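You operate a simulated robot arm through the tools that you are given. There is no shell and no other tool. Be economical: measure what you need, move in short steps, check, and stop when the job is done.

Carry out the task below with a simulated robot arm. There is one attempt and no reset: what you move stays moved.

## Task
Rinse the blue brush and the green cloth clean on the rinse pad.
Fine: put both back; leave the other cloth as it is. Set down upright: blue brush.

It is judged by the outcome, as a careful person would: the job done as asked, and still so three seconds after it is handed in. It fails if anything else is knocked over, pushed out of place, dropped, spilled or broken. Flat cloth is picked up by pressing the open fingertips on it (5 to 10 N) and closing them slowly along it; thin cloth reads only 2 to 8 mm in the jaws.

## Robot
A 7-joint arm with a two-finger parallel gripper, fixed in place. Base frame: the origin is at the foot of the arm, x ahead of it, y to its left, z up; the work surface is at about z = 0.88. Lengths are in m, angles in degrees, forces in N, time in s.
With the tool pointing down near the work surface it reaches from about 0.36 to 0.78 m from the base axis. Its first joint turns from -166.0 to 166.0 degrees. Payload 3.91 kg.
The tool frame sits at the grasp point between the pads (the TCP): z along the fingers, y along the line on which they close. The tips reach 0.03 m beyond it. The gripper opens to 0.11 m. The fingers are 0.02 m wide and 0.01 m thick; the gripper's body (0.048 by 0.112 m) begins 0.055 m behind the TCP.
Orientation is that of the tool frame in the base frame, as a unit quaternion [x, y, z, w]. With the fingers straight down and closing along the base's y, the tool's x points along the base's -x, its y along +y and its z along -z.

## Interface
- The arm moves only by the tool step_arm. Its argument "motion" is a list of rows, each a list of 6 numbers: the shift along the base's x, y, z in mm, then the turn, a rotation vector about the base's x, y, z in degrees. In form: [[tx, ty, tz, wx, wy, wz], ...]. A call has 1 to 10 rows; each row is the pose to reach, as a shift and turn from the pose commanded when the call began. "fingers" is the finger opening in mm, from 0 to 110, set as the call begins (left out, the last holds). Each row takes 0.2 s and may step no farther than 0.05 m and 8.6 degrees from the row before; otherwise, or with a gripper value out of range, the whole call is refused. Where a pose cannot be reached the arm comes as near as it can. A force on the tool above 40 N (or 10 N above the force at the start of the call, whichever is more), or a blocked arm, ends the call early, and 0.2 s more pass. The fingers move at their own pace (about 0.153 m/s each) and stop on an object; they squeeze with about 31 N. The grip force told is the motor's: it shows also when the fingers shut on nothing. Time passes only in rows, and 0.2 s behind the last, so rows that repeat a pose let the fingers close. It gives the time, the measured TCP pose, the force on the tool (base axes), the opening and the grip force at its end, in the units of the frame above (readings bear some noise), with the torque about the TCP (base axes, N m) and any sound that the robot's microphone picked up, and new pictures: "views" is both (left out), scene, wrist or none.
- Cameras (640 x 400 px; columns grow to the right, rows downward): "scene" is fixed at [0.4018, 0.6492, 1.7189]; the picture's right is [-0.84, -0.54, 0.00], its down [-0.47, 0.74, -0.49] and it looks along [0.26, -0.41, -0.87] (base axes); focal length 280 px, centre (320, 200). "wrist" rides on the gripper at [0.077, 0.007, -0.115] in the tool frame; the picture's right is [-0.09, 1.00, 0.00], its down [-0.80, -0.07, -0.59] and it looks along [-0.59, -0.05, 0.80] (tool axes); focal length 270 px, centre (320, 200). There is no depth. A picture from a camera that has moved, and an enlarged one, comes with that camera's place and axes in the base frame and with its lens.
- slide_trunk(by): slides the trunk up (or, below 0, down) by that many m; the arm rides with it, the base frame stays. It gives what a move gives, with no picture.
- zoom(camera, box): a new picture of the part [left, top, right, bottom] of that camera's present view, enlarged. It takes no simulated time.
- close_job(): hands the job in; it is judged then, once.

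Go step by step. Nothing tells you positions but the pictures and the camera data: compare them with the known pose of the tool, close in by small moves and look again before you grip or let go. The budget is 120 turns and 200 pictures, counting those below and the enlarged ones. Unless the task says otherwise, let go and move clear before handing in, and close with one line.

The tools are called after "Emit:" as name(argument=value, ...) on one line, values as JSON. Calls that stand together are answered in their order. step_arm: Moves the arm, as the interface text tells. Its arguments: {"type":"object","properties":{"motion":{"type":"array","items":{"type":"array","items":{"type":"number"}}},"fingers":{"type":"number"},"views":{"type":"string","enum":["both","scene","wrist","none"]}},"required":["motion"]} The other tools are called the same way: slide_trunk (by) slides the trunk up or down; zoom (camera, box) takes an enlarged picture of a part of a camera's view; close_job () hands the job in.

At the start:

```text
time: 0.0
ee_pos: [0.4013, 0.0735, 1.2781]
orientation: [0.0, 1.0, 0.001, 0.0]
force: [-0.1, 0.3, 0.1]
moment: [0.01, 0.05, 0.03]
width: 0.11
gripper_force: 0.0
trunk travel left (down, up): [-0.575, 0.035]
```

scene: 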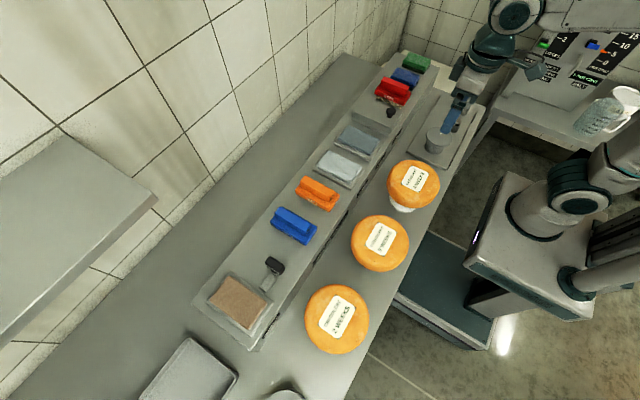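
wrist: 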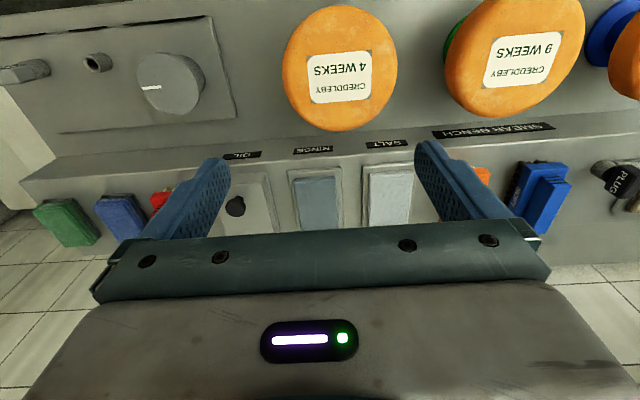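

I see a bench with a raised back shelf holding brushes, cloths and pads, with labels. I'll zoom in on the details first.

Emit:
zoom(camera="scene", box=[320, 40, 480, 140])

Emit:
zoom(camera="scene", box=[200, 100, 400, 225])

Emit:
zoom(camera="scene", box=[500, 10, 640, 98])

Emit:
zoom(camera="wrist", box=[0, 130, 320, 330])

Emit:
zoom(camera="scene", box=[180, 200, 400, 338])

```text
4.00 times, centred on (400, 90) of scene
camera zoom: at [0.4018, 0.6492, 1.7189], right [-0.84, -0.54, 0.0], down [-0.47, 0.74, -0.49], along [0.26, -0.41, -0.87], focal length 1119 px, centre (0, 640)
```

zoom: 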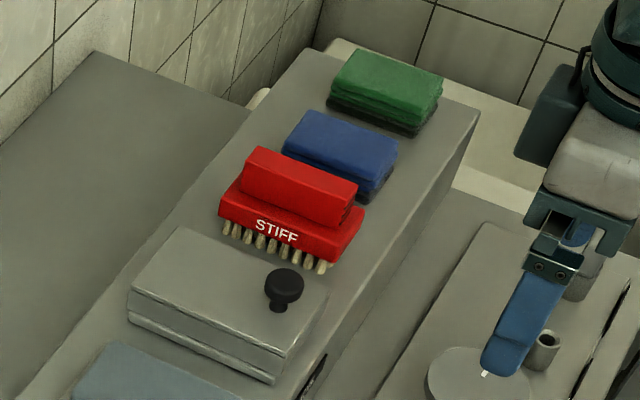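

```text
3.20 times, centred on (300, 162) of scene
camera zoom: at [0.4018, 0.6492, 1.7189], right [-0.84, -0.54, 0.0], down [-0.47, 0.74, -0.49], along [0.26, -0.41, -0.87], focal length 895 px, centre (384, 320)
```

zoom: 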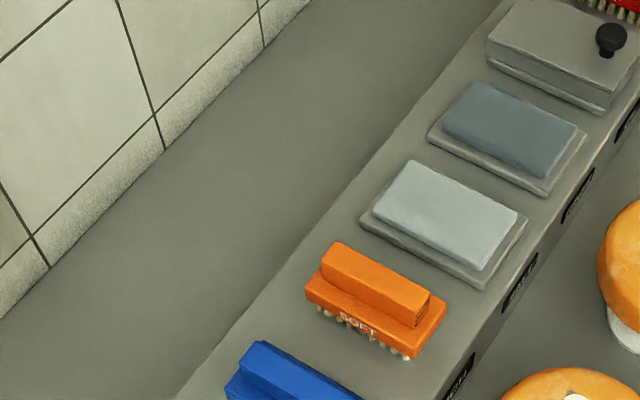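

```text
4.55 times, centred on (570, 54) of scene
camera zoom: at [0.4018, 0.6492, 1.7189], right [-0.84, -0.54, 0.0], down [-0.47, 0.74, -0.49], along [0.26, -0.41, -0.87], focal length 1272 px, centre (-816, 864)
```

zoom: 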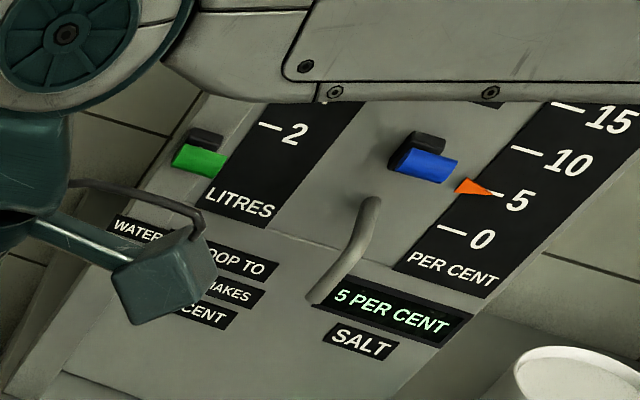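

```text
2.00 times, centred on (160, 230) of wrist
camera zoom: at [0.3254, 0.0811, 1.3922], right [0.09, 1.0, 0.0], down [0.8, -0.07, 0.59], along [0.59, -0.05, -0.8], focal length 541 px, centre (640, 140)
```

zoom: 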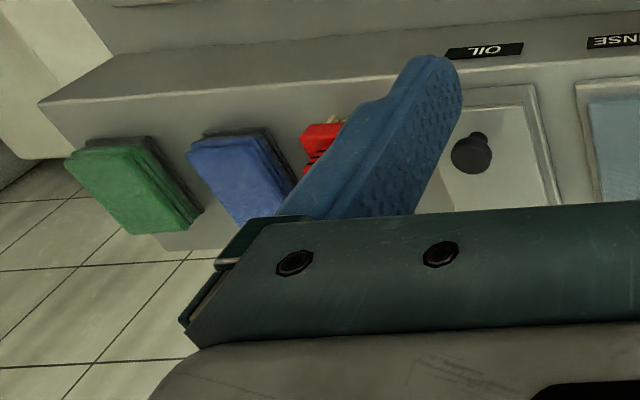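

```text
2.90 times, centred on (290, 269) of scene
camera zoom: at [0.4018, 0.6492, 1.7189], right [-0.84, -0.54, 0.0], down [-0.47, 0.74, -0.49], along [0.26, -0.41, -0.87], focal length 811 px, centre (407, 0)
```

zoom: 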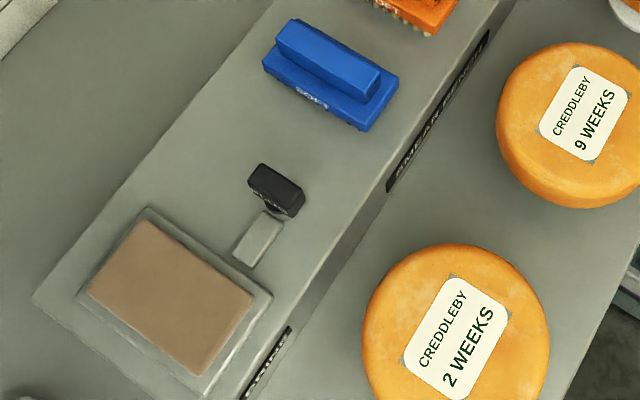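

Layout: the rinse pad is the blue-grey one, at about (0.61, 0.05). The blue brush is near (0.62, 0.43) with its long axis along x, and the green cloth is near (0.61, -0.40). I'll move above the blue brush and look again.

Emit:
step_arm(motion=[[20, 40, 0, 0, 0, 0], [40, 80, 0, 0, 0, 0], [60, 120, 0, 0, 0, 0], [80, 160, 0, 0, 0, 0], [100, 200, 0, 0, 0, 0], [115, 240, 0, 0, 0, 0], [130, 280, 0, 0, 0, 0], [145, 320, 0, 0, 0, 0], [160, 350, 0, 0, 0, 0]], fingers=110)

```text
time: 2.0
ee_pos: [0.5537, 0.4114, 1.2771]
orientation: [0.0, 1.0, 0.0, 0.0]
force: [-0.2, 0.1, 0.3]
moment: [0.0, -0.04, 0.03]
width: 0.1098
gripper_force: 0.0
out of reach, approached as far as the arm can: row 9
trunk travel left (down, up): [-0.575, 0.035]
camera wrist: at [0.4775, 0.4185, 1.3907], right [0.09, 1.0, 0.0], down [0.8, -0.07, 0.59], along [0.59, -0.05, -0.8], focal length 270 px, centre (320, 200)
```

scene: 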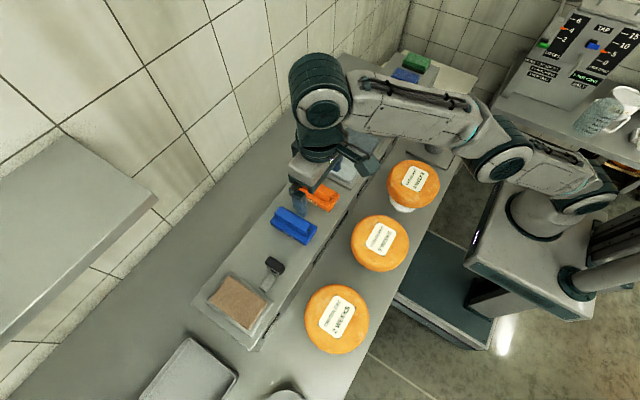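
wrist: 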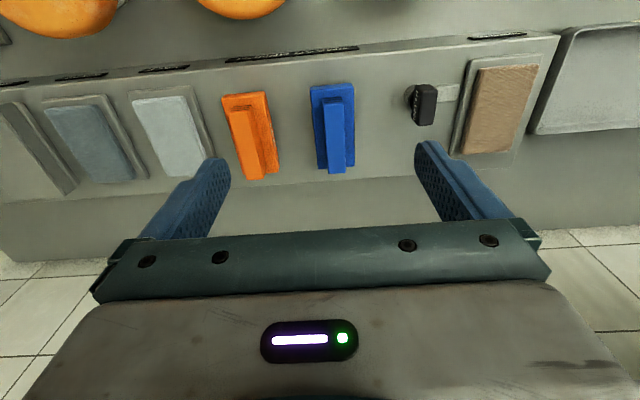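

Emit:
zoom(camera="wrist", box=[210, 70, 370, 190])

Emit:
zoom(camera="wrist", box=[0, 60, 220, 200])

Emit:
zoom(camera="scene", box=[260, 170, 350, 250])

```text
3.33 times, centred on (290, 130) of wrist
camera zoom: at [0.4775, 0.4185, 1.3907], right [0.09, 1.0, 0.0], down [0.8, -0.07, 0.59], along [0.59, -0.05, -0.8], focal length 901 px, centre (420, 433)
```

zoom: 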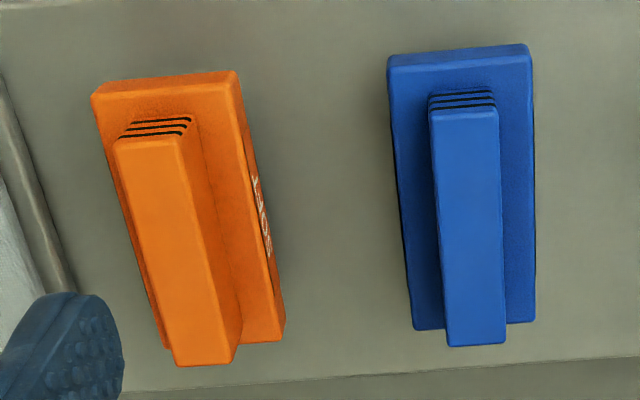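

```text
2.86 times, centred on (110, 130) of wrist
camera zoom: at [0.4775, 0.4185, 1.3907], right [0.09, 1.0, 0.0], down [0.8, -0.07, 0.59], along [0.59, -0.05, -0.8], focal length 772 px, centre (920, 400)
```

zoom: 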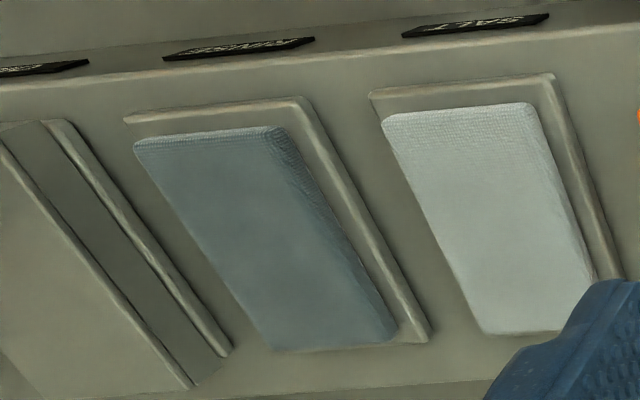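

```text
5.00 times, centred on (305, 210) of scene
camera zoom: at [0.4018, 0.6492, 1.7189], right [-0.84, -0.54, 0.0], down [-0.47, 0.74, -0.49], along [0.26, -0.41, -0.87], focal length 1399 px, centre (395, 150)
```

zoom: 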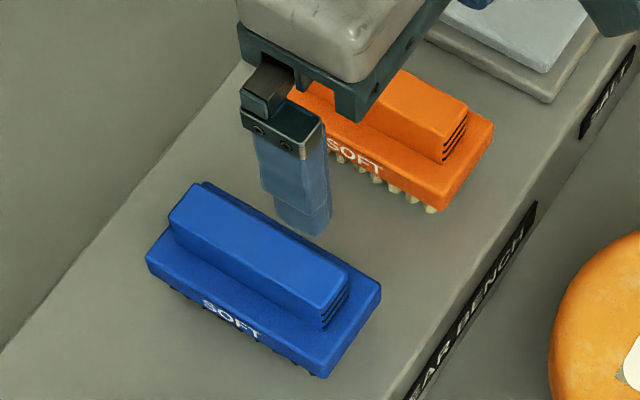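

The blue brush handle top is at z≈1.063, spanning x 0.577–0.675 at y≈0.426, and its base top is at about 1.027. I'll lower the trunk to gain reach.

Emit:
slide_trunk(by=-0.13)

```text
time: 3.6
ee_pos: [0.5554, 0.4117, 1.1472]
orientation: [0.0, 1.0, 0.0, 0.001]
force: [-0.3, 0.1, -0.1]
moment: [-0.01, -0.01, 0.0]
width: 0.1101
gripper_force: 0.1
trunk travel left (down, up): [-0.445, 0.165]
```

Emit:
slide_trunk(by=0.13)

Emit:
step_arm(motion=[[0, 0, -40, 0, 0, 0], [0, 0, -80, 0, 0, 0], [0, 0, -120, 0, 0, 0], [30, 10, -140, 0, 0, 0], [70, 15, -150, 0, 0, 0], [70, 15, -150, 0, 0, 0]], fingers=80)

```text
time: 5.2
ee_pos: [0.5557, 0.4121, 1.2748]
orientation: [0.0, 1.0, -0.001, 0.0]
force: [-0.8, 0.3, -0.5]
moment: [0.0, 0.03, 0.0]
width: 0.1098
gripper_force: 0.0
trunk travel left (down, up): [-0.575, 0.035]
```

```text
time: 6.6
ee_pos: [0.6205, 0.4249, 1.1266]
orientation: [0.0, 1.0, 0.0, 0.0]
force: [0.1, -0.5, -0.6]
moment: [-0.01, 0.01, 0.03]
width: 0.08
gripper_force: 0.1
out of reach, approached as far as the arm can: row 5, 6
trunk travel left (down, up): [-0.575, 0.035]
camera wrist: at [0.5441, 0.4317, 1.2403], right [0.09, 1.0, 0.0], down [0.8, -0.07, 0.59], along [0.59, -0.05, -0.8], focal length 270 px, centre (320, 200)
```

scene: 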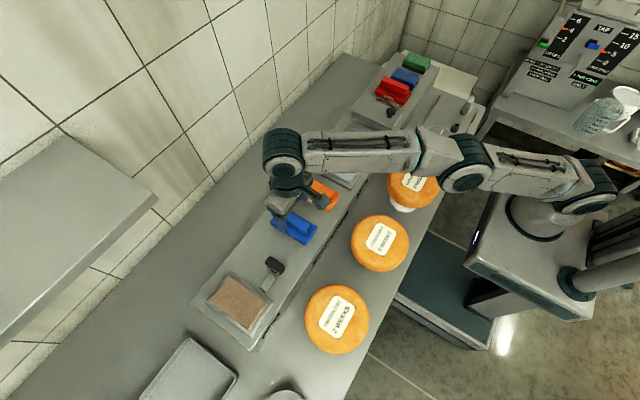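
wrist: 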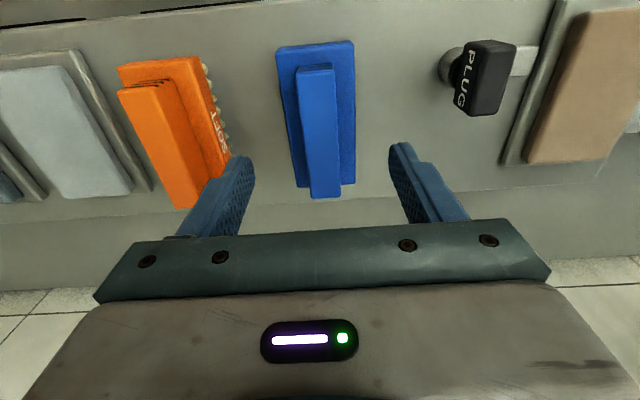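

The gripper is centred over the brush handle, so I'll descend.

Emit:
step_arm(motion=[[2, 1, -20, 0, 0, 0], [4, 1, -40, 0, 0, 0], [4, 1, -52, 0, 0, 0], [4, 1, -61, 0, 0, 0], [4, 1, -61, 0, 0, 0]])

```text
time: 7.8
ee_pos: [0.6262, 0.4252, 1.0642]
orientation: [0.001, 1.0, -0.001, 0.001]
force: [-0.3, 0.8, 0.0]
moment: [-0.02, -0.01, 0.01]
width: 0.0799
gripper_force: 0.0
trunk travel left (down, up): [-0.575, 0.035]
camera wrist: at [0.5489, 0.432, 1.1784], right [0.09, 1.0, 0.0], down [0.8, -0.07, 0.59], along [0.59, -0.05, -0.8], focal length 270 px, centre (320, 200)
```

scene: 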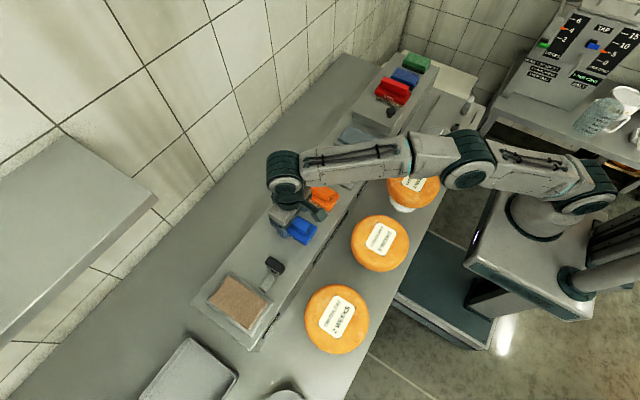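
wrist: 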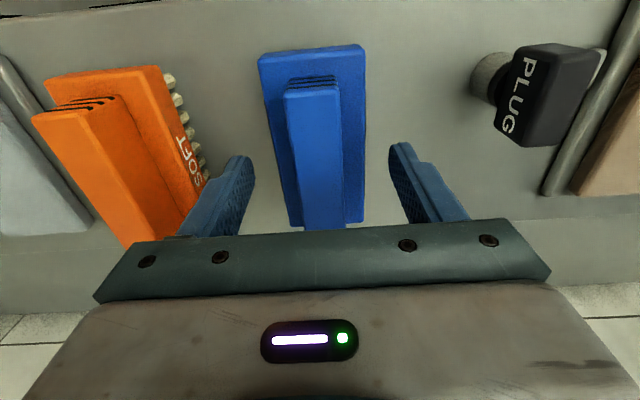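

Emit:
step_arm(motion=[[0, 0, 0, 0, 0, 0], [0, 0, 0, 0, 0, 0], [0, 0, 0, 0, 0, 0]], fingers=10, views="wrist")

```text
time: 8.6
ee_pos: [0.6258, 0.4249, 1.0638]
orientation: [-0.001, 1.0, 0.0, 0.0]
force: [-0.2, 0.2, -0.2]
moment: [0.02, 0.0, -0.02]
width: 0.0254
gripper_force: 31.0
trunk travel left (down, up): [-0.575, 0.035]
camera wrist: at [0.5488, 0.432, 1.1786], right [0.09, 1.0, 0.0], down [0.8, -0.07, 0.59], along [0.59, -0.05, -0.8], focal length 270 px, centre (320, 200)
```

wrist: 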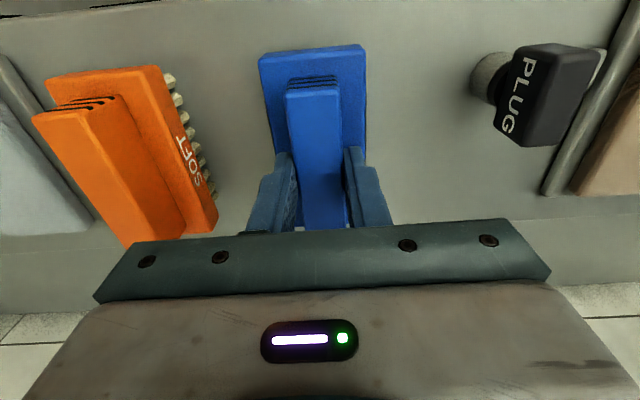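

The brush is gripped. I'll lift it and carry it over to the rinse pad at about (0.63, 0.046).

Emit:
step_arm(motion=[[0, 0, 30, 0, 0, 0], [-10, 0, 65, 0, 0, 0], [-20, -20, 95, 0, 0, 0], [-20, -60, 100, 0, 0, 0], [-20, -100, 100, 0, 0, 0], [-15, -145, 100, 0, 0, 0], [-10, -190, 100, 0, 0, 0], [-5, -235, 100, 0, 0, 0], [0, -280, 100, 0, 0, 0], [4, -320, 100, 0, 0, 0]])

```text
time: 10.8
ee_pos: [0.6289, 0.106, 1.1626]
orientation: [0.0, 1.0, 0.0, -0.001]
force: [-0.8, -0.1, -2.2]
moment: [0.02, 0.03, -0.01]
width: 0.0257
gripper_force: 30.5
trunk travel left (down, up): [-0.575, 0.035]
camera wrist: at [0.5524, 0.1115, 1.2764], right [0.09, 1.0, 0.0], down [0.8, -0.07, 0.59], along [0.59, -0.05, -0.8], focal length 270 px, centre (320, 200)
```

scene: 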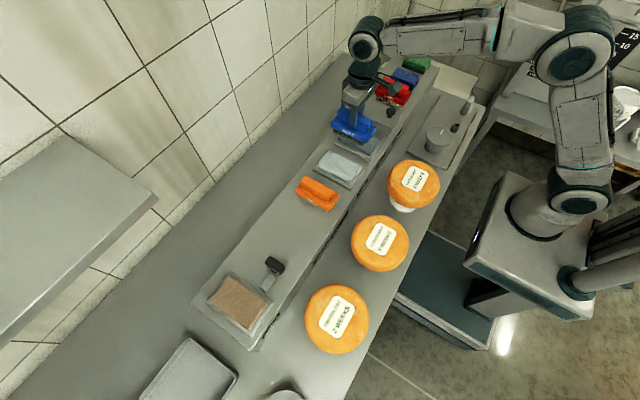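
wrist: 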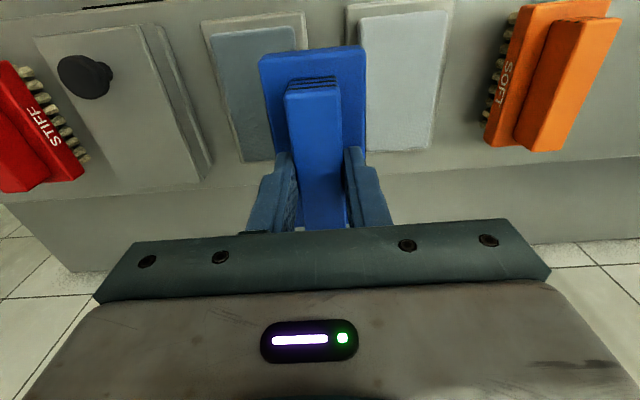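

Emit:
step_arm(motion=[[0, -30, 0, 0, 0, 0], [0, -56, -10, 0, 0, 0], [0, -56, -35, 0, 0, 0], [0, -56, -60, 0, 0, 0]])

Emit:
zoom(camera="scene", box=[310, 80, 410, 180])

```text
time: 11.8
ee_pos: [0.6299, 0.0506, 1.1023]
orientation: [0.0, 1.0, 0.0, 0.0]
force: [-0.5, 0.7, -1.5]
moment: [-0.03, 0.02, 0.02]
width: 0.0255
gripper_force: 30.2
trunk travel left (down, up): [-0.575, 0.035]
camera wrist: at [0.5528, 0.0572, 1.2163], right [0.09, 1.0, 0.0], down [0.8, -0.07, 0.59], along [0.59, -0.05, -0.8], focal length 270 px, centre (320, 200)
```

scene: 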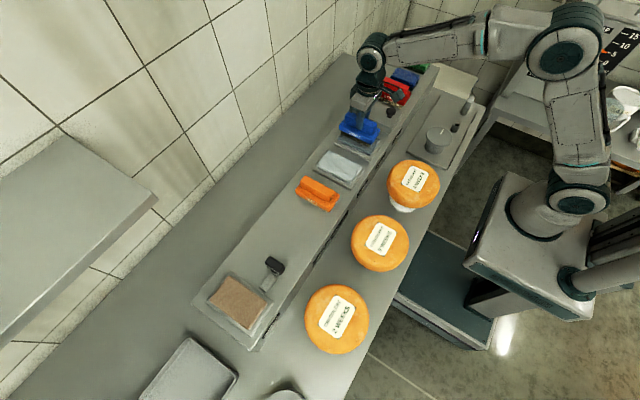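
wrist: 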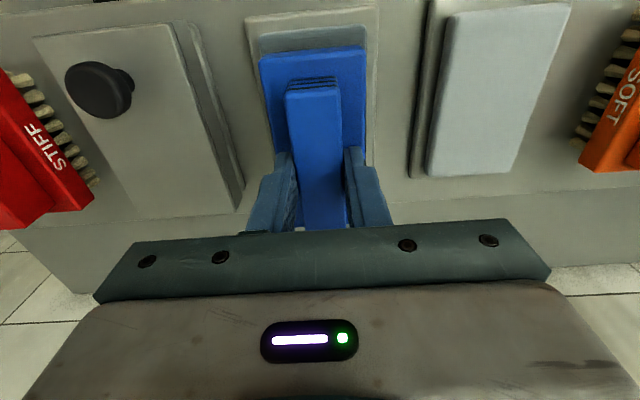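

```text
4.00 times, centred on (360, 130) of scene
camera zoom: at [0.4018, 0.6492, 1.7189], right [-0.84, -0.54, 0.0], down [-0.47, 0.74, -0.49], along [0.26, -0.41, -0.87], focal length 1119 px, centre (160, 480)
```

zoom: 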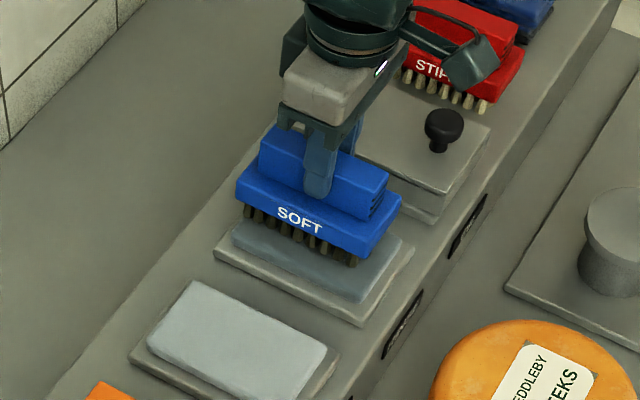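

The brush is well aligned over the rinse pad. I'll descend gently until it touches.

Emit:
step_arm(motion=[[0, 0, -8, 0, 0, 0], [0, 0, -13, 0, 0, 0], [0, 0, -17, 0, 0, 0], [0, 0, -20, 0, 0, 0], [0, 0, -20, 0, 0, 0]], views="none")

```text
time: 12.9
ee_pos: [0.629, 0.0518, 1.0876]
orientation: [0.001, 1.0, 0.001, 0.005]
force: [-2.5, 0.9, 14.6]
moment: [-0.04, 1.08, -0.02]
width: 0.0253
gripper_force: 31.1
trunk travel left (down, up): [-0.575, 0.035]
stopped in row 5: the force on the tool passed its limit at 41 N (the readings are from after the stop); the commanded pose is now the measured one
```

Emit:
step_arm(motion=[[12, 0, 0, 0, 0, 0], [0, 0, 0, 0, 0, 0], [-12, 0, 0, 0, 0, 0], [0, 0, 0, 0, 0, 0], [12, 0, 0, 0, 0, 0], [0, 0, 0, 0, 0, 0], [-12, 0, 0, 0, 0, 0], [0, 0, 0, 0, 0, 0], [12, 0, 0, 0, 0, 0], [0, 0, 0, 0, 0, 0]])

```text
time: 15.1
ee_pos: [0.6297, 0.0498, 1.0886]
orientation: [0.001, 1.0, 0.0, 0.006]
force: [10.9, -0.7, 26.4]
moment: [-0.05, 0.49, -0.01]
width: 0.0258
gripper_force: 30.6
trunk travel left (down, up): [-0.575, 0.035]
camera wrist: at [0.5513, 0.0571, 1.2018], right [0.09, 1.0, 0.0], down [0.79, -0.07, 0.6], along [0.6, -0.05, -0.8], focal length 270 px, centre (320, 200)
```

scene: 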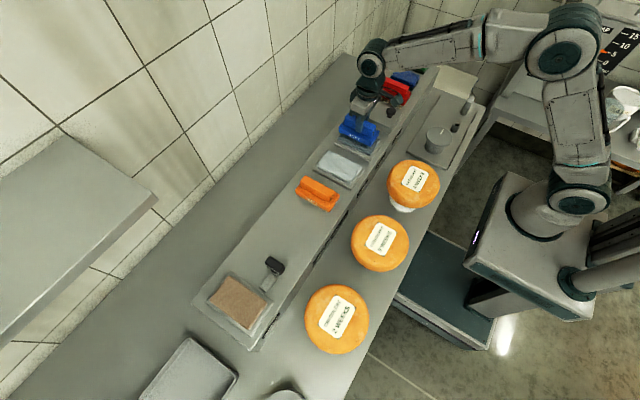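
wrist: 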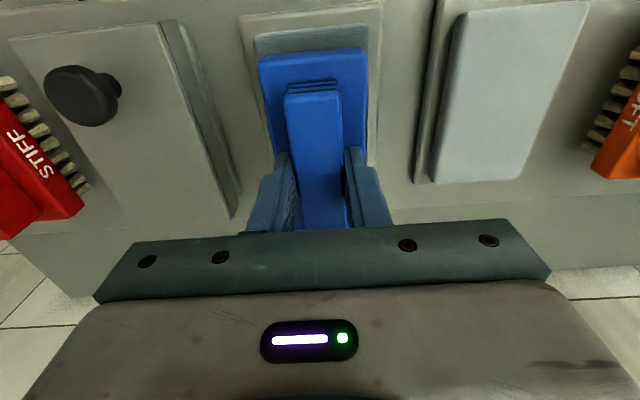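

Emit:
step_arm(motion=[[0, 8, 1, 0, 0, 0], [0, -8, 1, 0, 0, 0], [0, 8, 1, 0, 0, 0], [0, -8, 1, 0, 0, 0], [0, 0, 1, 0, 0, 0], [0, 0, 15, 0, 0, 0], [0, 0, 40, 0, 0, 0], [0, 0, 60, 0, 0, 0]], views="none")

Emit:
zoom(camera="scene", box=[310, 80, 410, 160])

```text
time: 16.9
ee_pos: [0.6314, 0.0517, 1.1474]
orientation: [0.0, 1.0, 0.001, 0.003]
force: [0.6, -0.4, -1.8]
moment: [0.01, 0.04, -0.03]
width: 0.0257
gripper_force: 30.8
trunk travel left (down, up): [-0.575, 0.035]
```

```text
5.00 times, centred on (360, 120) of scene
camera zoom: at [0.4018, 0.6492, 1.7189], right [-0.84, -0.54, 0.0], down [-0.47, 0.74, -0.49], along [0.26, -0.41, -0.87], focal length 1399 px, centre (120, 600)
```

zoom: 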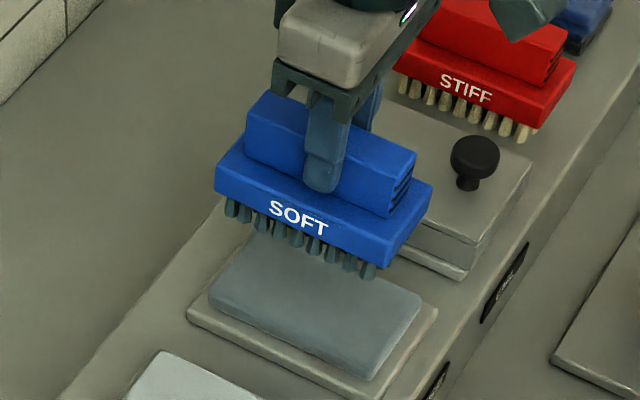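

The bristles have gone from dark brown to the rinse blue-grey. I'll do one more round of strokes and compare.

Emit:
step_arm(motion=[[0, 0, -30, 0, 0, 0], [0, 0, -50, 0, 0, 0], [0, 0, -59, 0, 0, 0], [12, 0, -60, 0, 0, 0], [-12, 0, -60, 0, 0, 0], [12, 0, -60, 0, 0, 0], [-12, 0, -60, 0, 0, 0], [12, 0, -60, 0, 0, 0], [-12, 0, -60, 0, 0, 0], [0, 0, -60, 0, 0, 0]], views="none")

Emit:
step_arm(motion=[[0, 8, 0, 0, 0, 0], [0, -8, 0, 0, 0, 0], [0, 8, 0, 0, 0, 0], [0, -8, 0, 0, 0, 0], [0, 0, 0, 0, 0, 0], [0, 0, 15, 0, 0, 0], [0, 0, 40, 0, 0, 0], [0, 0, 60, 0, 0, 0]], views="none")

Emit:
zoom(camera="scene", box=[310, 80, 410, 160])

```text
time: 19.1
ee_pos: [0.6215, 0.0498, 1.0896]
orientation: [0.001, 1.0, 0.002, 0.004]
force: [-12.9, -3.2, 31.8]
moment: [-0.14, 0.53, -0.09]
width: 0.0252
gripper_force: 30.9
trunk travel left (down, up): [-0.575, 0.035]
```

```text
time: 20.9
ee_pos: [0.6296, 0.0512, 1.1452]
orientation: [-0.001, 1.0, -0.001, 0.003]
force: [-0.8, -1.5, -1.4]
moment: [-0.02, 0.01, -0.02]
width: 0.0254
gripper_force: 30.7
trunk travel left (down, up): [-0.575, 0.035]
```

```text
5.00 times, centred on (360, 120) of scene
camera zoom: at [0.4018, 0.6492, 1.7189], right [-0.84, -0.54, 0.0], down [-0.47, 0.74, -0.49], along [0.26, -0.41, -0.87], focal length 1399 px, centre (120, 600)
```

zoom: 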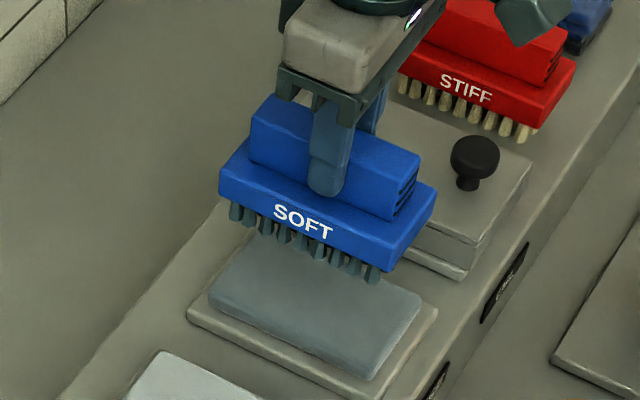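

The colour hasn't changed further, so the brush is rinsed. I'm carrying it back to its place.

Emit:
step_arm(motion=[[-4, 10, 20, 0, 0, 0], [-8, 50, 20, 0, 0, 0], [-10, 95, 20, 0, 0, 0], [-14, 140, 20, 0, 0, 0], [-18, 185, 20, 0, 0, 0], [-22, 230, 20, 0, 0, 0], [-24, 275, 20, 0, 0, 0], [-24, 320, 15, 0, 0, 0], [-20, 355, 0, 0, 0, 0], [-10, 374, -20, 0, 0, 0]], views="none")

```text
time: 23.1
ee_pos: [0.6197, 0.423, 1.1237]
orientation: [0.0, 1.0, 0.0, 0.004]
force: [0.7, 0.2, -2.2]
moment: [-0.01, 0.02, -0.01]
width: 0.0254
gripper_force: 30.8
trunk travel left (down, up): [-0.575, 0.035]
```

Emit:
step_arm(motion=[[4, 1, -20, 0, 0, 0], [6, 1.5, -40, 0, 0, 0], [6, 1.5, -50, 0, 0, 0], [6, 1.5, -56, 0, 0, 0], [6, 1.5, -59, 0, 0, 0]])

Emit:
zoom(camera="scene", box=[250, 180, 350, 260])

```text
time: 24.3
ee_pos: [0.6269, 0.4256, 1.066]
orientation: [0.0, 1.0, 0.0, 0.004]
force: [0.5, -0.5, -2.0]
moment: [0.0, 0.05, 0.01]
width: 0.0254
gripper_force: 31.1
trunk travel left (down, up): [-0.575, 0.035]
camera wrist: at [0.5494, 0.4307, 1.1803], right [0.09, 1.0, 0.0], down [0.8, -0.07, 0.6], along [0.6, -0.05, -0.8], focal length 270 px, centre (320, 200)
```

scene: 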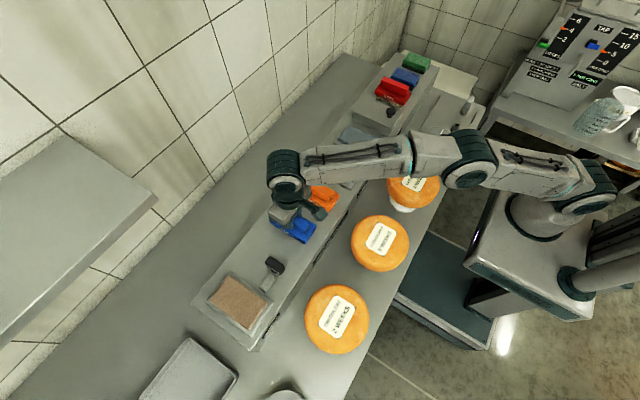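
wrist: 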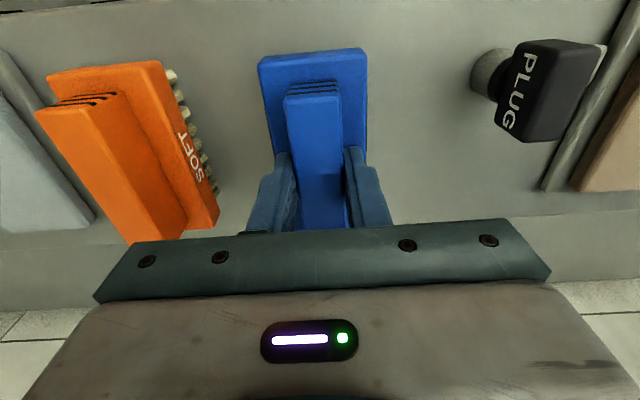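

```text
5.00 times, centred on (300, 220) of scene
camera zoom: at [0.4018, 0.6492, 1.7189], right [-0.84, -0.54, 0.0], down [-0.47, 0.74, -0.49], along [0.26, -0.41, -0.87], focal length 1399 px, centre (420, 100)
```

zoom: 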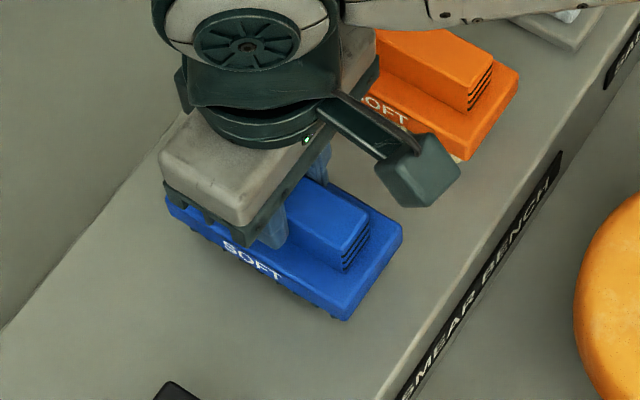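

Not quite touching yet, so I'll lower it 2 mm more until the force shows contact.

Emit:
step_arm(motion=[[0, 0, -1, 0, 0, 0], [0, 0, -2, 0, 0, 0], [0, 0, -2.5, 0, 0, 0]], views="none")

```text
time: 25.1
ee_pos: [0.6264, 0.4248, 1.0641]
orientation: [0.0, 1.0, 0.001, 0.003]
force: [0.2, -0.3, -1.0]
moment: [-0.01, 0.0, 0.01]
width: 0.0254
gripper_force: 31.2
trunk travel left (down, up): [-0.575, 0.035]
```

Emit:
step_arm(motion=[[0, 0, -1, 0, 0, 0], [0, 0, -1.5, 0, 0, 0]], views="none")

```text
time: 25.7
ee_pos: [0.6263, 0.424, 1.0633]
orientation: [-0.001, 1.0, 0.001, 0.004]
force: [-0.2, -0.2, -2.8]
moment: [-0.01, -0.01, 0.01]
width: 0.0254
gripper_force: 31.1
trunk travel left (down, up): [-0.575, 0.035]
```

Emit:
step_arm(motion=[[0, 0, -1, 0, 0, 0], [0, 0, -2, 0, 0, 0], [0, 0, -3, 0, 0, 0]], views="none")

```text
time: 26.5
ee_pos: [0.627, 0.4272, 1.0603]
orientation: [0.0, 1.0, -0.001, 0.003]
force: [-0.2, 0.3, -3.1]
moment: [0.0, 0.03, 0.01]
width: 0.0255
gripper_force: 31.3
trunk travel left (down, up): [-0.575, 0.035]
```

Emit:
step_arm(motion=[[0, -1, -1, 0, 0, 0], [0, -1, -2, 0, 0, 0], [0, -1, -2, 0, 0, 0]], views="wrist")

Emit:
zoom(camera="scene", box=[260, 200, 340, 260])

```text
time: 27.3
ee_pos: [0.626, 0.424, 1.0602]
orientation: [0.001, 1.0, 0.002, 0.005]
force: [3.3, 3.6, 13.3]
moment: [-0.05, 0.34, -0.08]
width: 0.0255
gripper_force: 31.6
trunk travel left (down, up): [-0.575, 0.035]
camera wrist: at [0.5483, 0.4316, 1.1741], right [0.09, 1.0, 0.0], down [0.79, -0.07, 0.6], along [0.6, -0.05, -0.8], focal length 270 px, centre (320, 200)
```

wrist: 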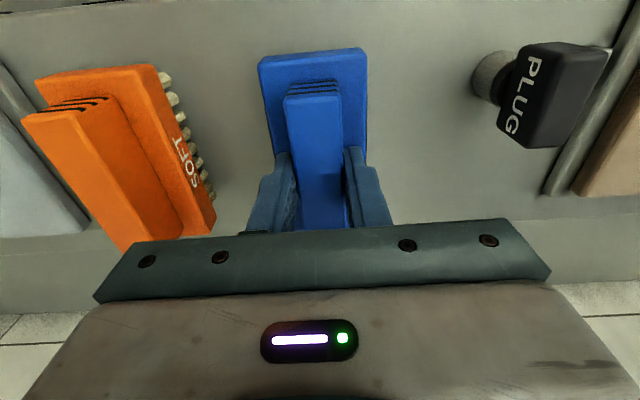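

```text
6.67 times, centred on (300, 230) of scene
camera zoom: at [0.4018, 0.6492, 1.7189], right [-0.84, -0.54, 0.0], down [-0.47, 0.74, -0.49], along [0.26, -0.41, -0.87], focal length 1865 px, centre (453, 0)
```

zoom: 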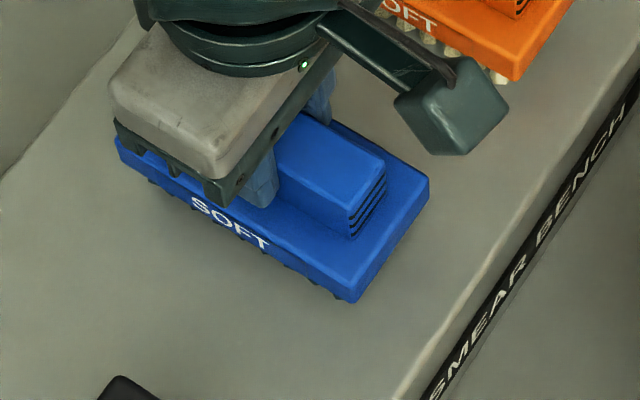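

It has made contact. I'll open the fingers and lift straight up.

Emit:
step_arm(motion=[[0, 0, 0, 0, 0, 0], [0, 0, 0, 0, 0, 0], [0, 0, 30, 0, 0, 0], [-10, 0, 65, 0, 0, 0], [-20, 0, 100, 0, 0, 0], [-40, -20, 130, 0, 0, 0]], fingers=75)

```text
time: 28.7
ee_pos: [0.5859, 0.4025, 1.1906]
orientation: [0.0, 1.0, 0.001, 0.004]
force: [-0.3, -0.3, -0.6]
moment: [0.03, -0.04, 0.0]
width: 0.0751
gripper_force: 0.1
trunk travel left (down, up): [-0.575, 0.035]
camera wrist: at [0.5083, 0.4084, 1.3048], right [0.09, 1.0, 0.0], down [0.8, -0.07, 0.6], along [0.6, -0.05, -0.8], focal length 270 px, centre (320, 200)
```

scene: 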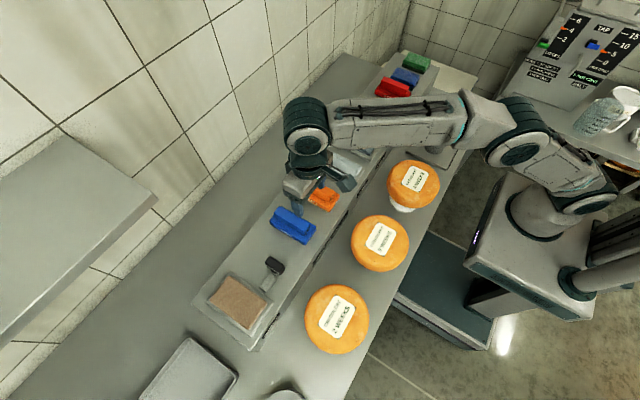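
wrist: 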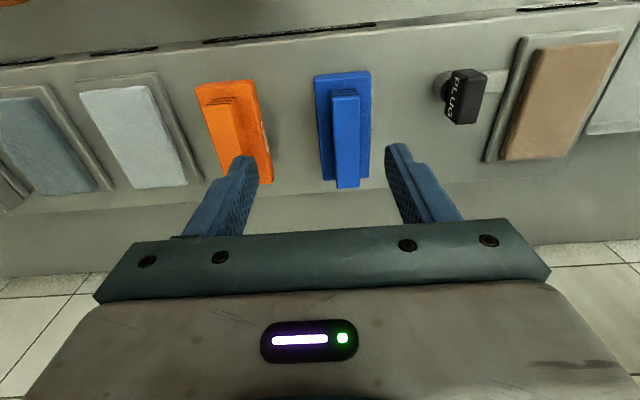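

The brush is back and upright. Next I'll travel towards the green cloth at about (0.61, -0.40).

Emit:
step_arm(motion=[[-10, -45, 20, 0, 0, 0], [-20, -90, 30, 0, 0, 0], [-30, -135, 30, 0, 0, 0], [-40, -180, 30, 0, 0, 0], [-45, -225, 30, 0, 0, 0], [-45, -270, 30, 0, 0, 0], [-45, -315, 30, 0, 0, 0], [-45, -360, 30, 0, 0, 0], [-45, -405, 30, 0, 0, 0], [-45, -450, 30, 0, 0, 0]], views="none")

Emit:
step_arm(motion=[[0, -45, 0, 0, 0, 0], [0, -90, 0, 0, 0, 0], [0, -135, 0, 0, 0, 0], [0, -180, 0, 0, 0, 0], [0, -225, 0, 0, 0, 0], [0, -270, 0, 0, 0, 0], [5, -310, 0, 0, 0, 0], [10, -340, 0, 0, 0, 0]], fingers=80)

```text
refused: row 1 steps farther than a row can; nothing moved
```

```text
time: 30.5
ee_pos: [0.5985, 0.0593, 1.1894]
orientation: [0.001, 1.0, 0.001, 0.003]
force: [0.3, -0.1, -0.4]
moment: [-0.02, 0.02, 0.01]
width: 0.0798
gripper_force: 0.0
trunk travel left (down, up): [-0.575, 0.035]
camera wrist: at [0.5206, 0.0665, 1.304], right [0.09, 1.0, 0.0], down [0.8, -0.07, 0.6], along [0.6, -0.05, -0.8], focal length 270 px, centre (320, 200)
```

scene: 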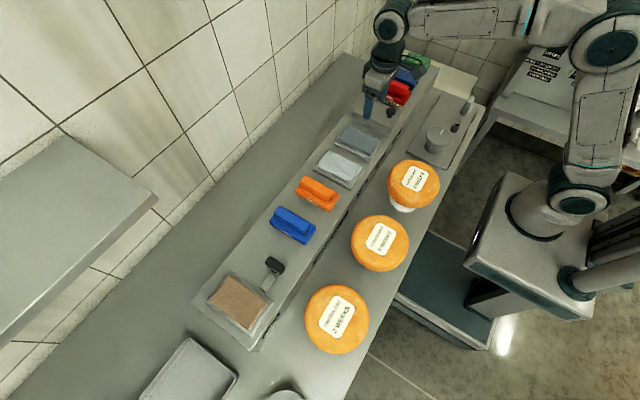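
wrist: 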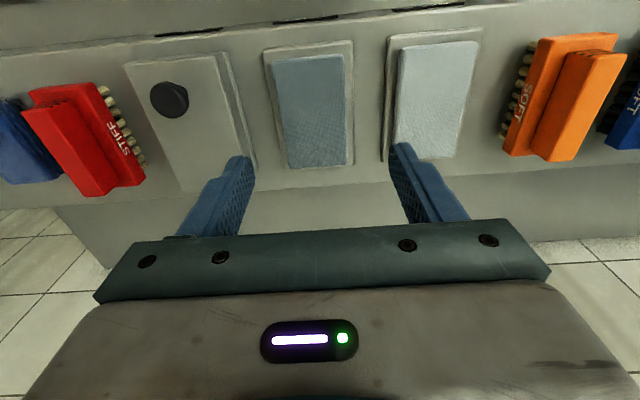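

Emit:
step_arm(motion=[[-5, -45, 8, 0, 0, 0], [-10, -90, 15, 0, 0, 0], [-20, -135, 20, 0, 0, 0], [-30, -180, 25, 0, 0, 0], [-40, -225, 30, 0, 0, 0], [-45, -270, 30, 0, 0, 0], [-45, -315, 30, 0, 0, 0], [-45, -355, 30, 0, 0, 0], [-45, -395, 30, 0, 0, 0], [-45, -435, 30, 0, 0, 0]])

Emit:
zoom(camera="wrist", box=[200, 70, 460, 230])

Emit:
zoom(camera="scene", box=[370, 40, 450, 110])

```text
time: 32.7
ee_pos: [0.5515, -0.3735, 1.2205]
orientation: [0.001, 1.0, 0.001, 0.004]
force: [0.4, 0.2, 0.1]
moment: [0.04, -0.04, 0.0]
width: 0.0801
gripper_force: 0.1
trunk travel left (down, up): [-0.575, 0.035]
camera wrist: at [0.474, -0.3661, 1.3345], right [0.09, 1.0, 0.0], down [0.8, -0.07, 0.6], along [0.6, -0.05, -0.8], focal length 270 px, centre (320, 200)
```

scene: 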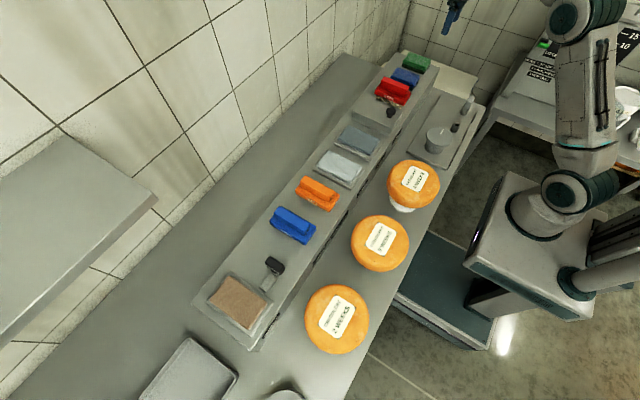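
wrist: 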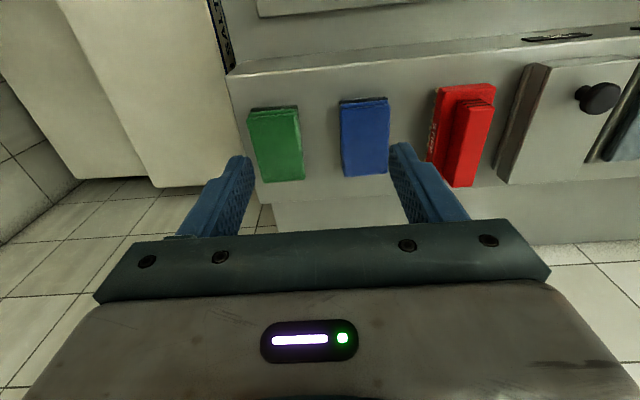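

```text
2.46 times, centred on (330, 150) of wrist
camera zoom: at [0.474, -0.3661, 1.3345], right [0.09, 1.0, 0.0], down [0.8, -0.07, 0.6], along [0.6, -0.05, -0.8], focal length 665 px, centre (295, 323)
```

zoom: 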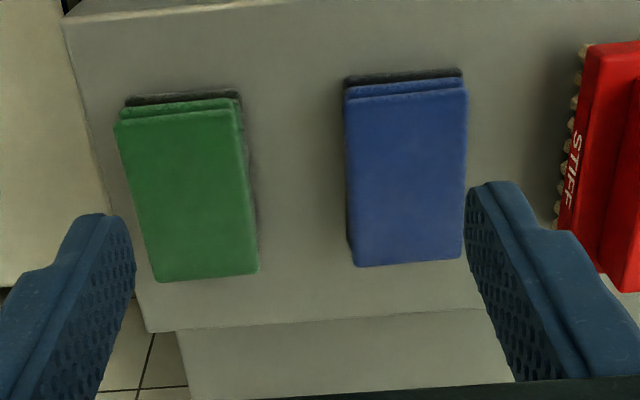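

```text
5.71 times, centred on (410, 75) of scene
camera zoom: at [0.4018, 0.6492, 1.7189], right [-0.84, -0.54, 0.0], down [-0.47, 0.74, -0.49], along [0.26, -0.41, -0.87], focal length 1599 px, centre (-194, 914)
```

zoom: 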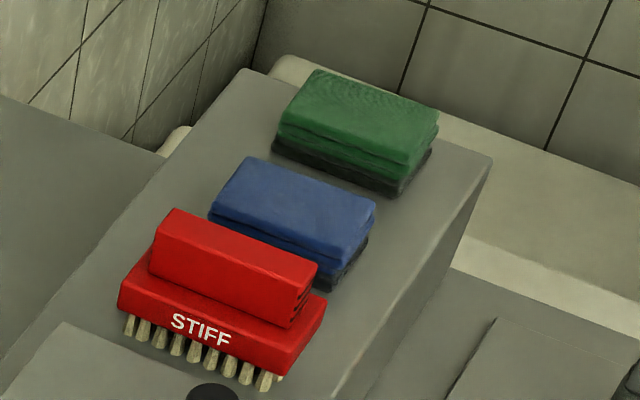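

The green cloth is a folded block with a dark underside, centred at about (0.627, -0.432). It is roughly 58 mm wide in y, and its top is at z≈1.019. I'll go above it and check.

Emit:
step_arm(motion=[[10, -20, -30, 0, 0, 0], [30, -40, -60, 0, 0, 0], [50, -58, -90, 0, 0, 0], [70, -58, -120, 0, 0, 0], [75, -58, -135, 0, 0, 0], [75, -58, -135, 0, 0, 0]], fingers=95)

Emit:
zoom(camera="scene", box=[370, 30, 450, 100])

```text
time: 34.1
ee_pos: [0.6247, -0.427, 1.0832]
orientation: [-0.001, 1.0, 0.001, 0.003]
force: [0.5, 0.4, 0.1]
moment: [-0.03, -0.05, 0.0]
width: 0.095
gripper_force: 0.0
trunk travel left (down, up): [-0.575, 0.035]
camera wrist: at [0.5472, -0.4202, 1.1969], right [0.09, 1.0, 0.0], down [0.8, -0.07, 0.6], along [0.6, -0.05, -0.8], focal length 270 px, centre (320, 200)
```

scene: 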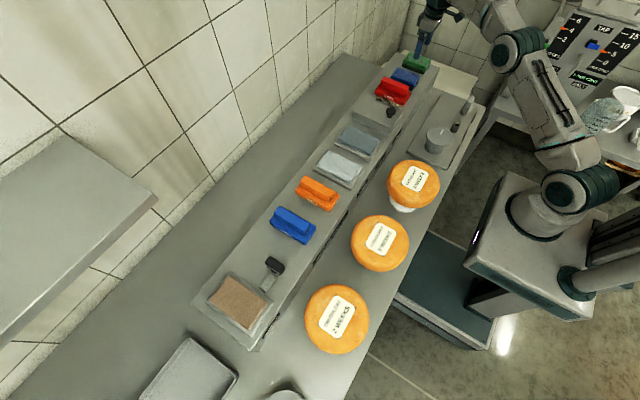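
wrist: 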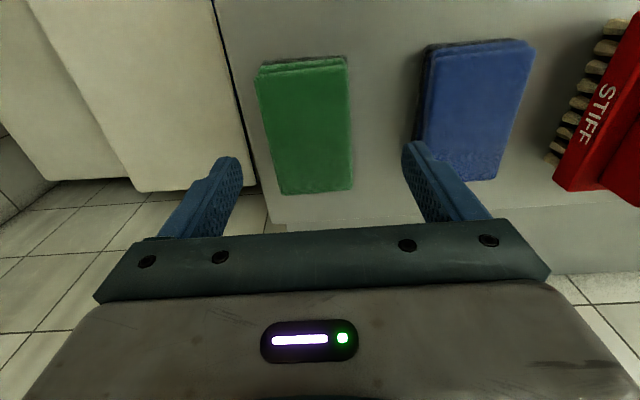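

```text
5.71 times, centred on (410, 65) of scene
camera zoom: at [0.4018, 0.6492, 1.7189], right [-0.84, -0.54, 0.0], down [-0.47, 0.74, -0.49], along [0.26, -0.41, -0.87], focal length 1599 px, centre (-194, 971)
```

zoom: 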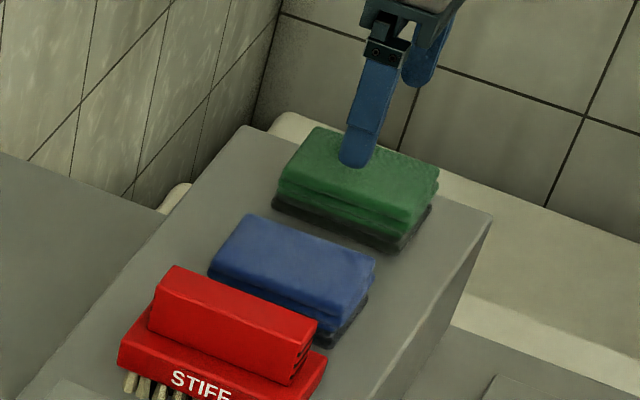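

Emit:
step_arm(motion=[[4, -7, 0, 0, 0, 0], [4, -7, -20, 0, 0, 0], [4, -7, -40, 0, 0, 0], [4, -7, -50, 0, 0, 0], [4, -7, -58, 0, 0, 0], [4, -7, -58, 0, 0, 0]], fingers=86, views="wrist")

Emit:
zoom(camera="scene", box=[370, 30, 450, 100])

```text
time: 35.5
ee_pos: [0.6328, -0.4357, 1.0269]
orientation: [0.0, 1.0, 0.001, 0.004]
force: [-0.6, 0.4, 0.5]
moment: [0.02, -0.02, 0.03]
width: 0.086
gripper_force: 0.0
trunk travel left (down, up): [-0.575, 0.035]
camera wrist: at [0.5538, -0.4286, 1.1398], right [0.09, 1.0, 0.0], down [0.8, -0.07, 0.6], along [0.6, -0.05, -0.8], focal length 270 px, centre (320, 200)
```

wrist: 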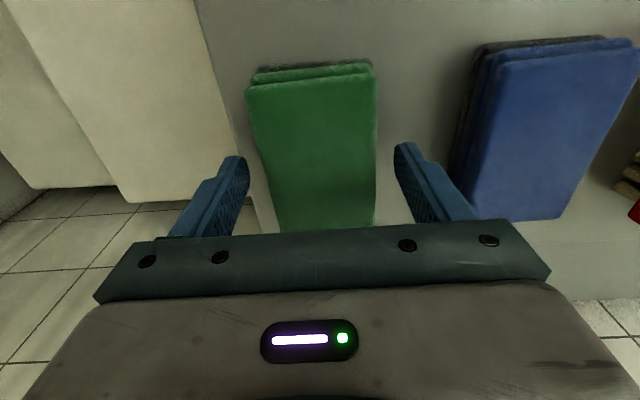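

```text
5.71 times, centred on (410, 65) of scene
camera zoom: at [0.4018, 0.6492, 1.7189], right [-0.84, -0.54, 0.0], down [-0.47, 0.74, -0.49], along [0.26, -0.41, -0.87], focal length 1599 px, centre (-194, 971)
```

zoom: 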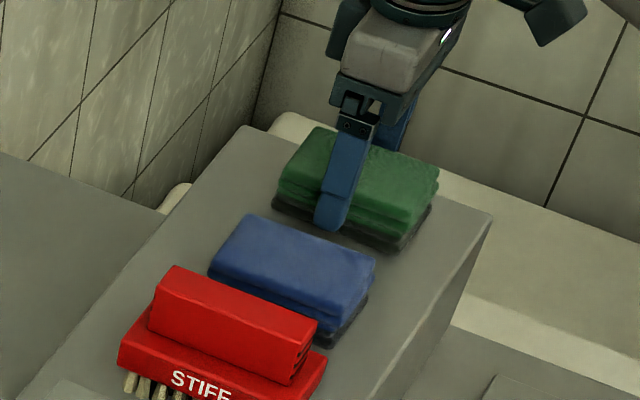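

The fingers straddle the cloth, so I'll close them.

Emit:
step_arm(motion=[[0, 0, 0, 0, 0, 0], [0, 0, 0, 0, 0, 0], [0, 0, 0, 0, 0, 0], [0, 0, 0, 0, 0, 0]], fingers=30, views="wrist")

Emit:
zoom(camera="scene", box=[370, 30, 450, 100])

```text
time: 36.5
ee_pos: [0.6312, -0.4364, 1.0264]
orientation: [0.0, 1.0, 0.001, 0.003]
force: [0.7, -0.2, -0.7]
moment: [-0.02, 0.0, 0.0]
width: 0.0607
gripper_force: 31.1
trunk travel left (down, up): [-0.575, 0.035]
camera wrist: at [0.5538, -0.4287, 1.1399], right [0.09, 1.0, 0.0], down [0.8, -0.07, 0.6], along [0.6, -0.05, -0.8], focal length 270 px, centre (320, 200)
```

wrist: 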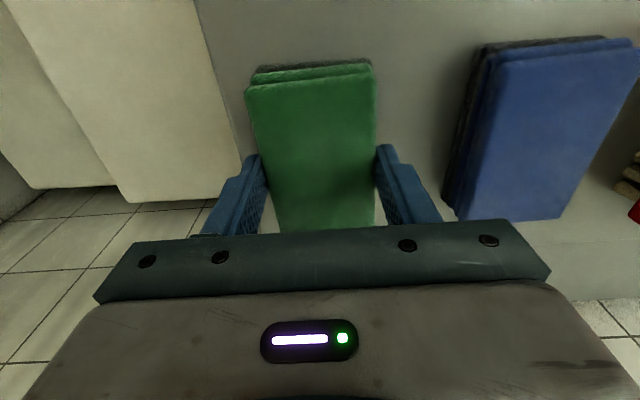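

```text
5.71 times, centred on (410, 65) of scene
camera zoom: at [0.4018, 0.6492, 1.7189], right [-0.84, -0.54, 0.0], down [-0.47, 0.74, -0.49], along [0.26, -0.41, -0.87], focal length 1599 px, centre (-194, 971)
```

zoom: 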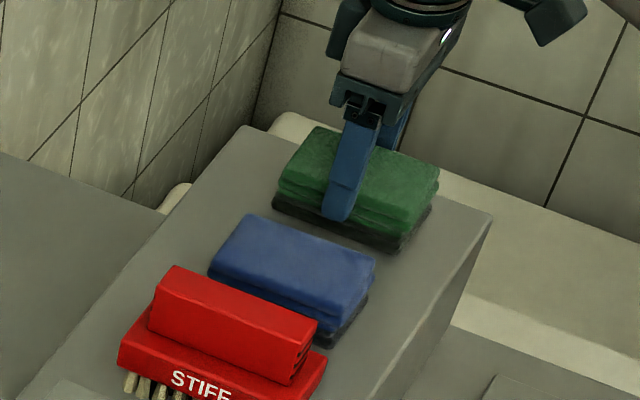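

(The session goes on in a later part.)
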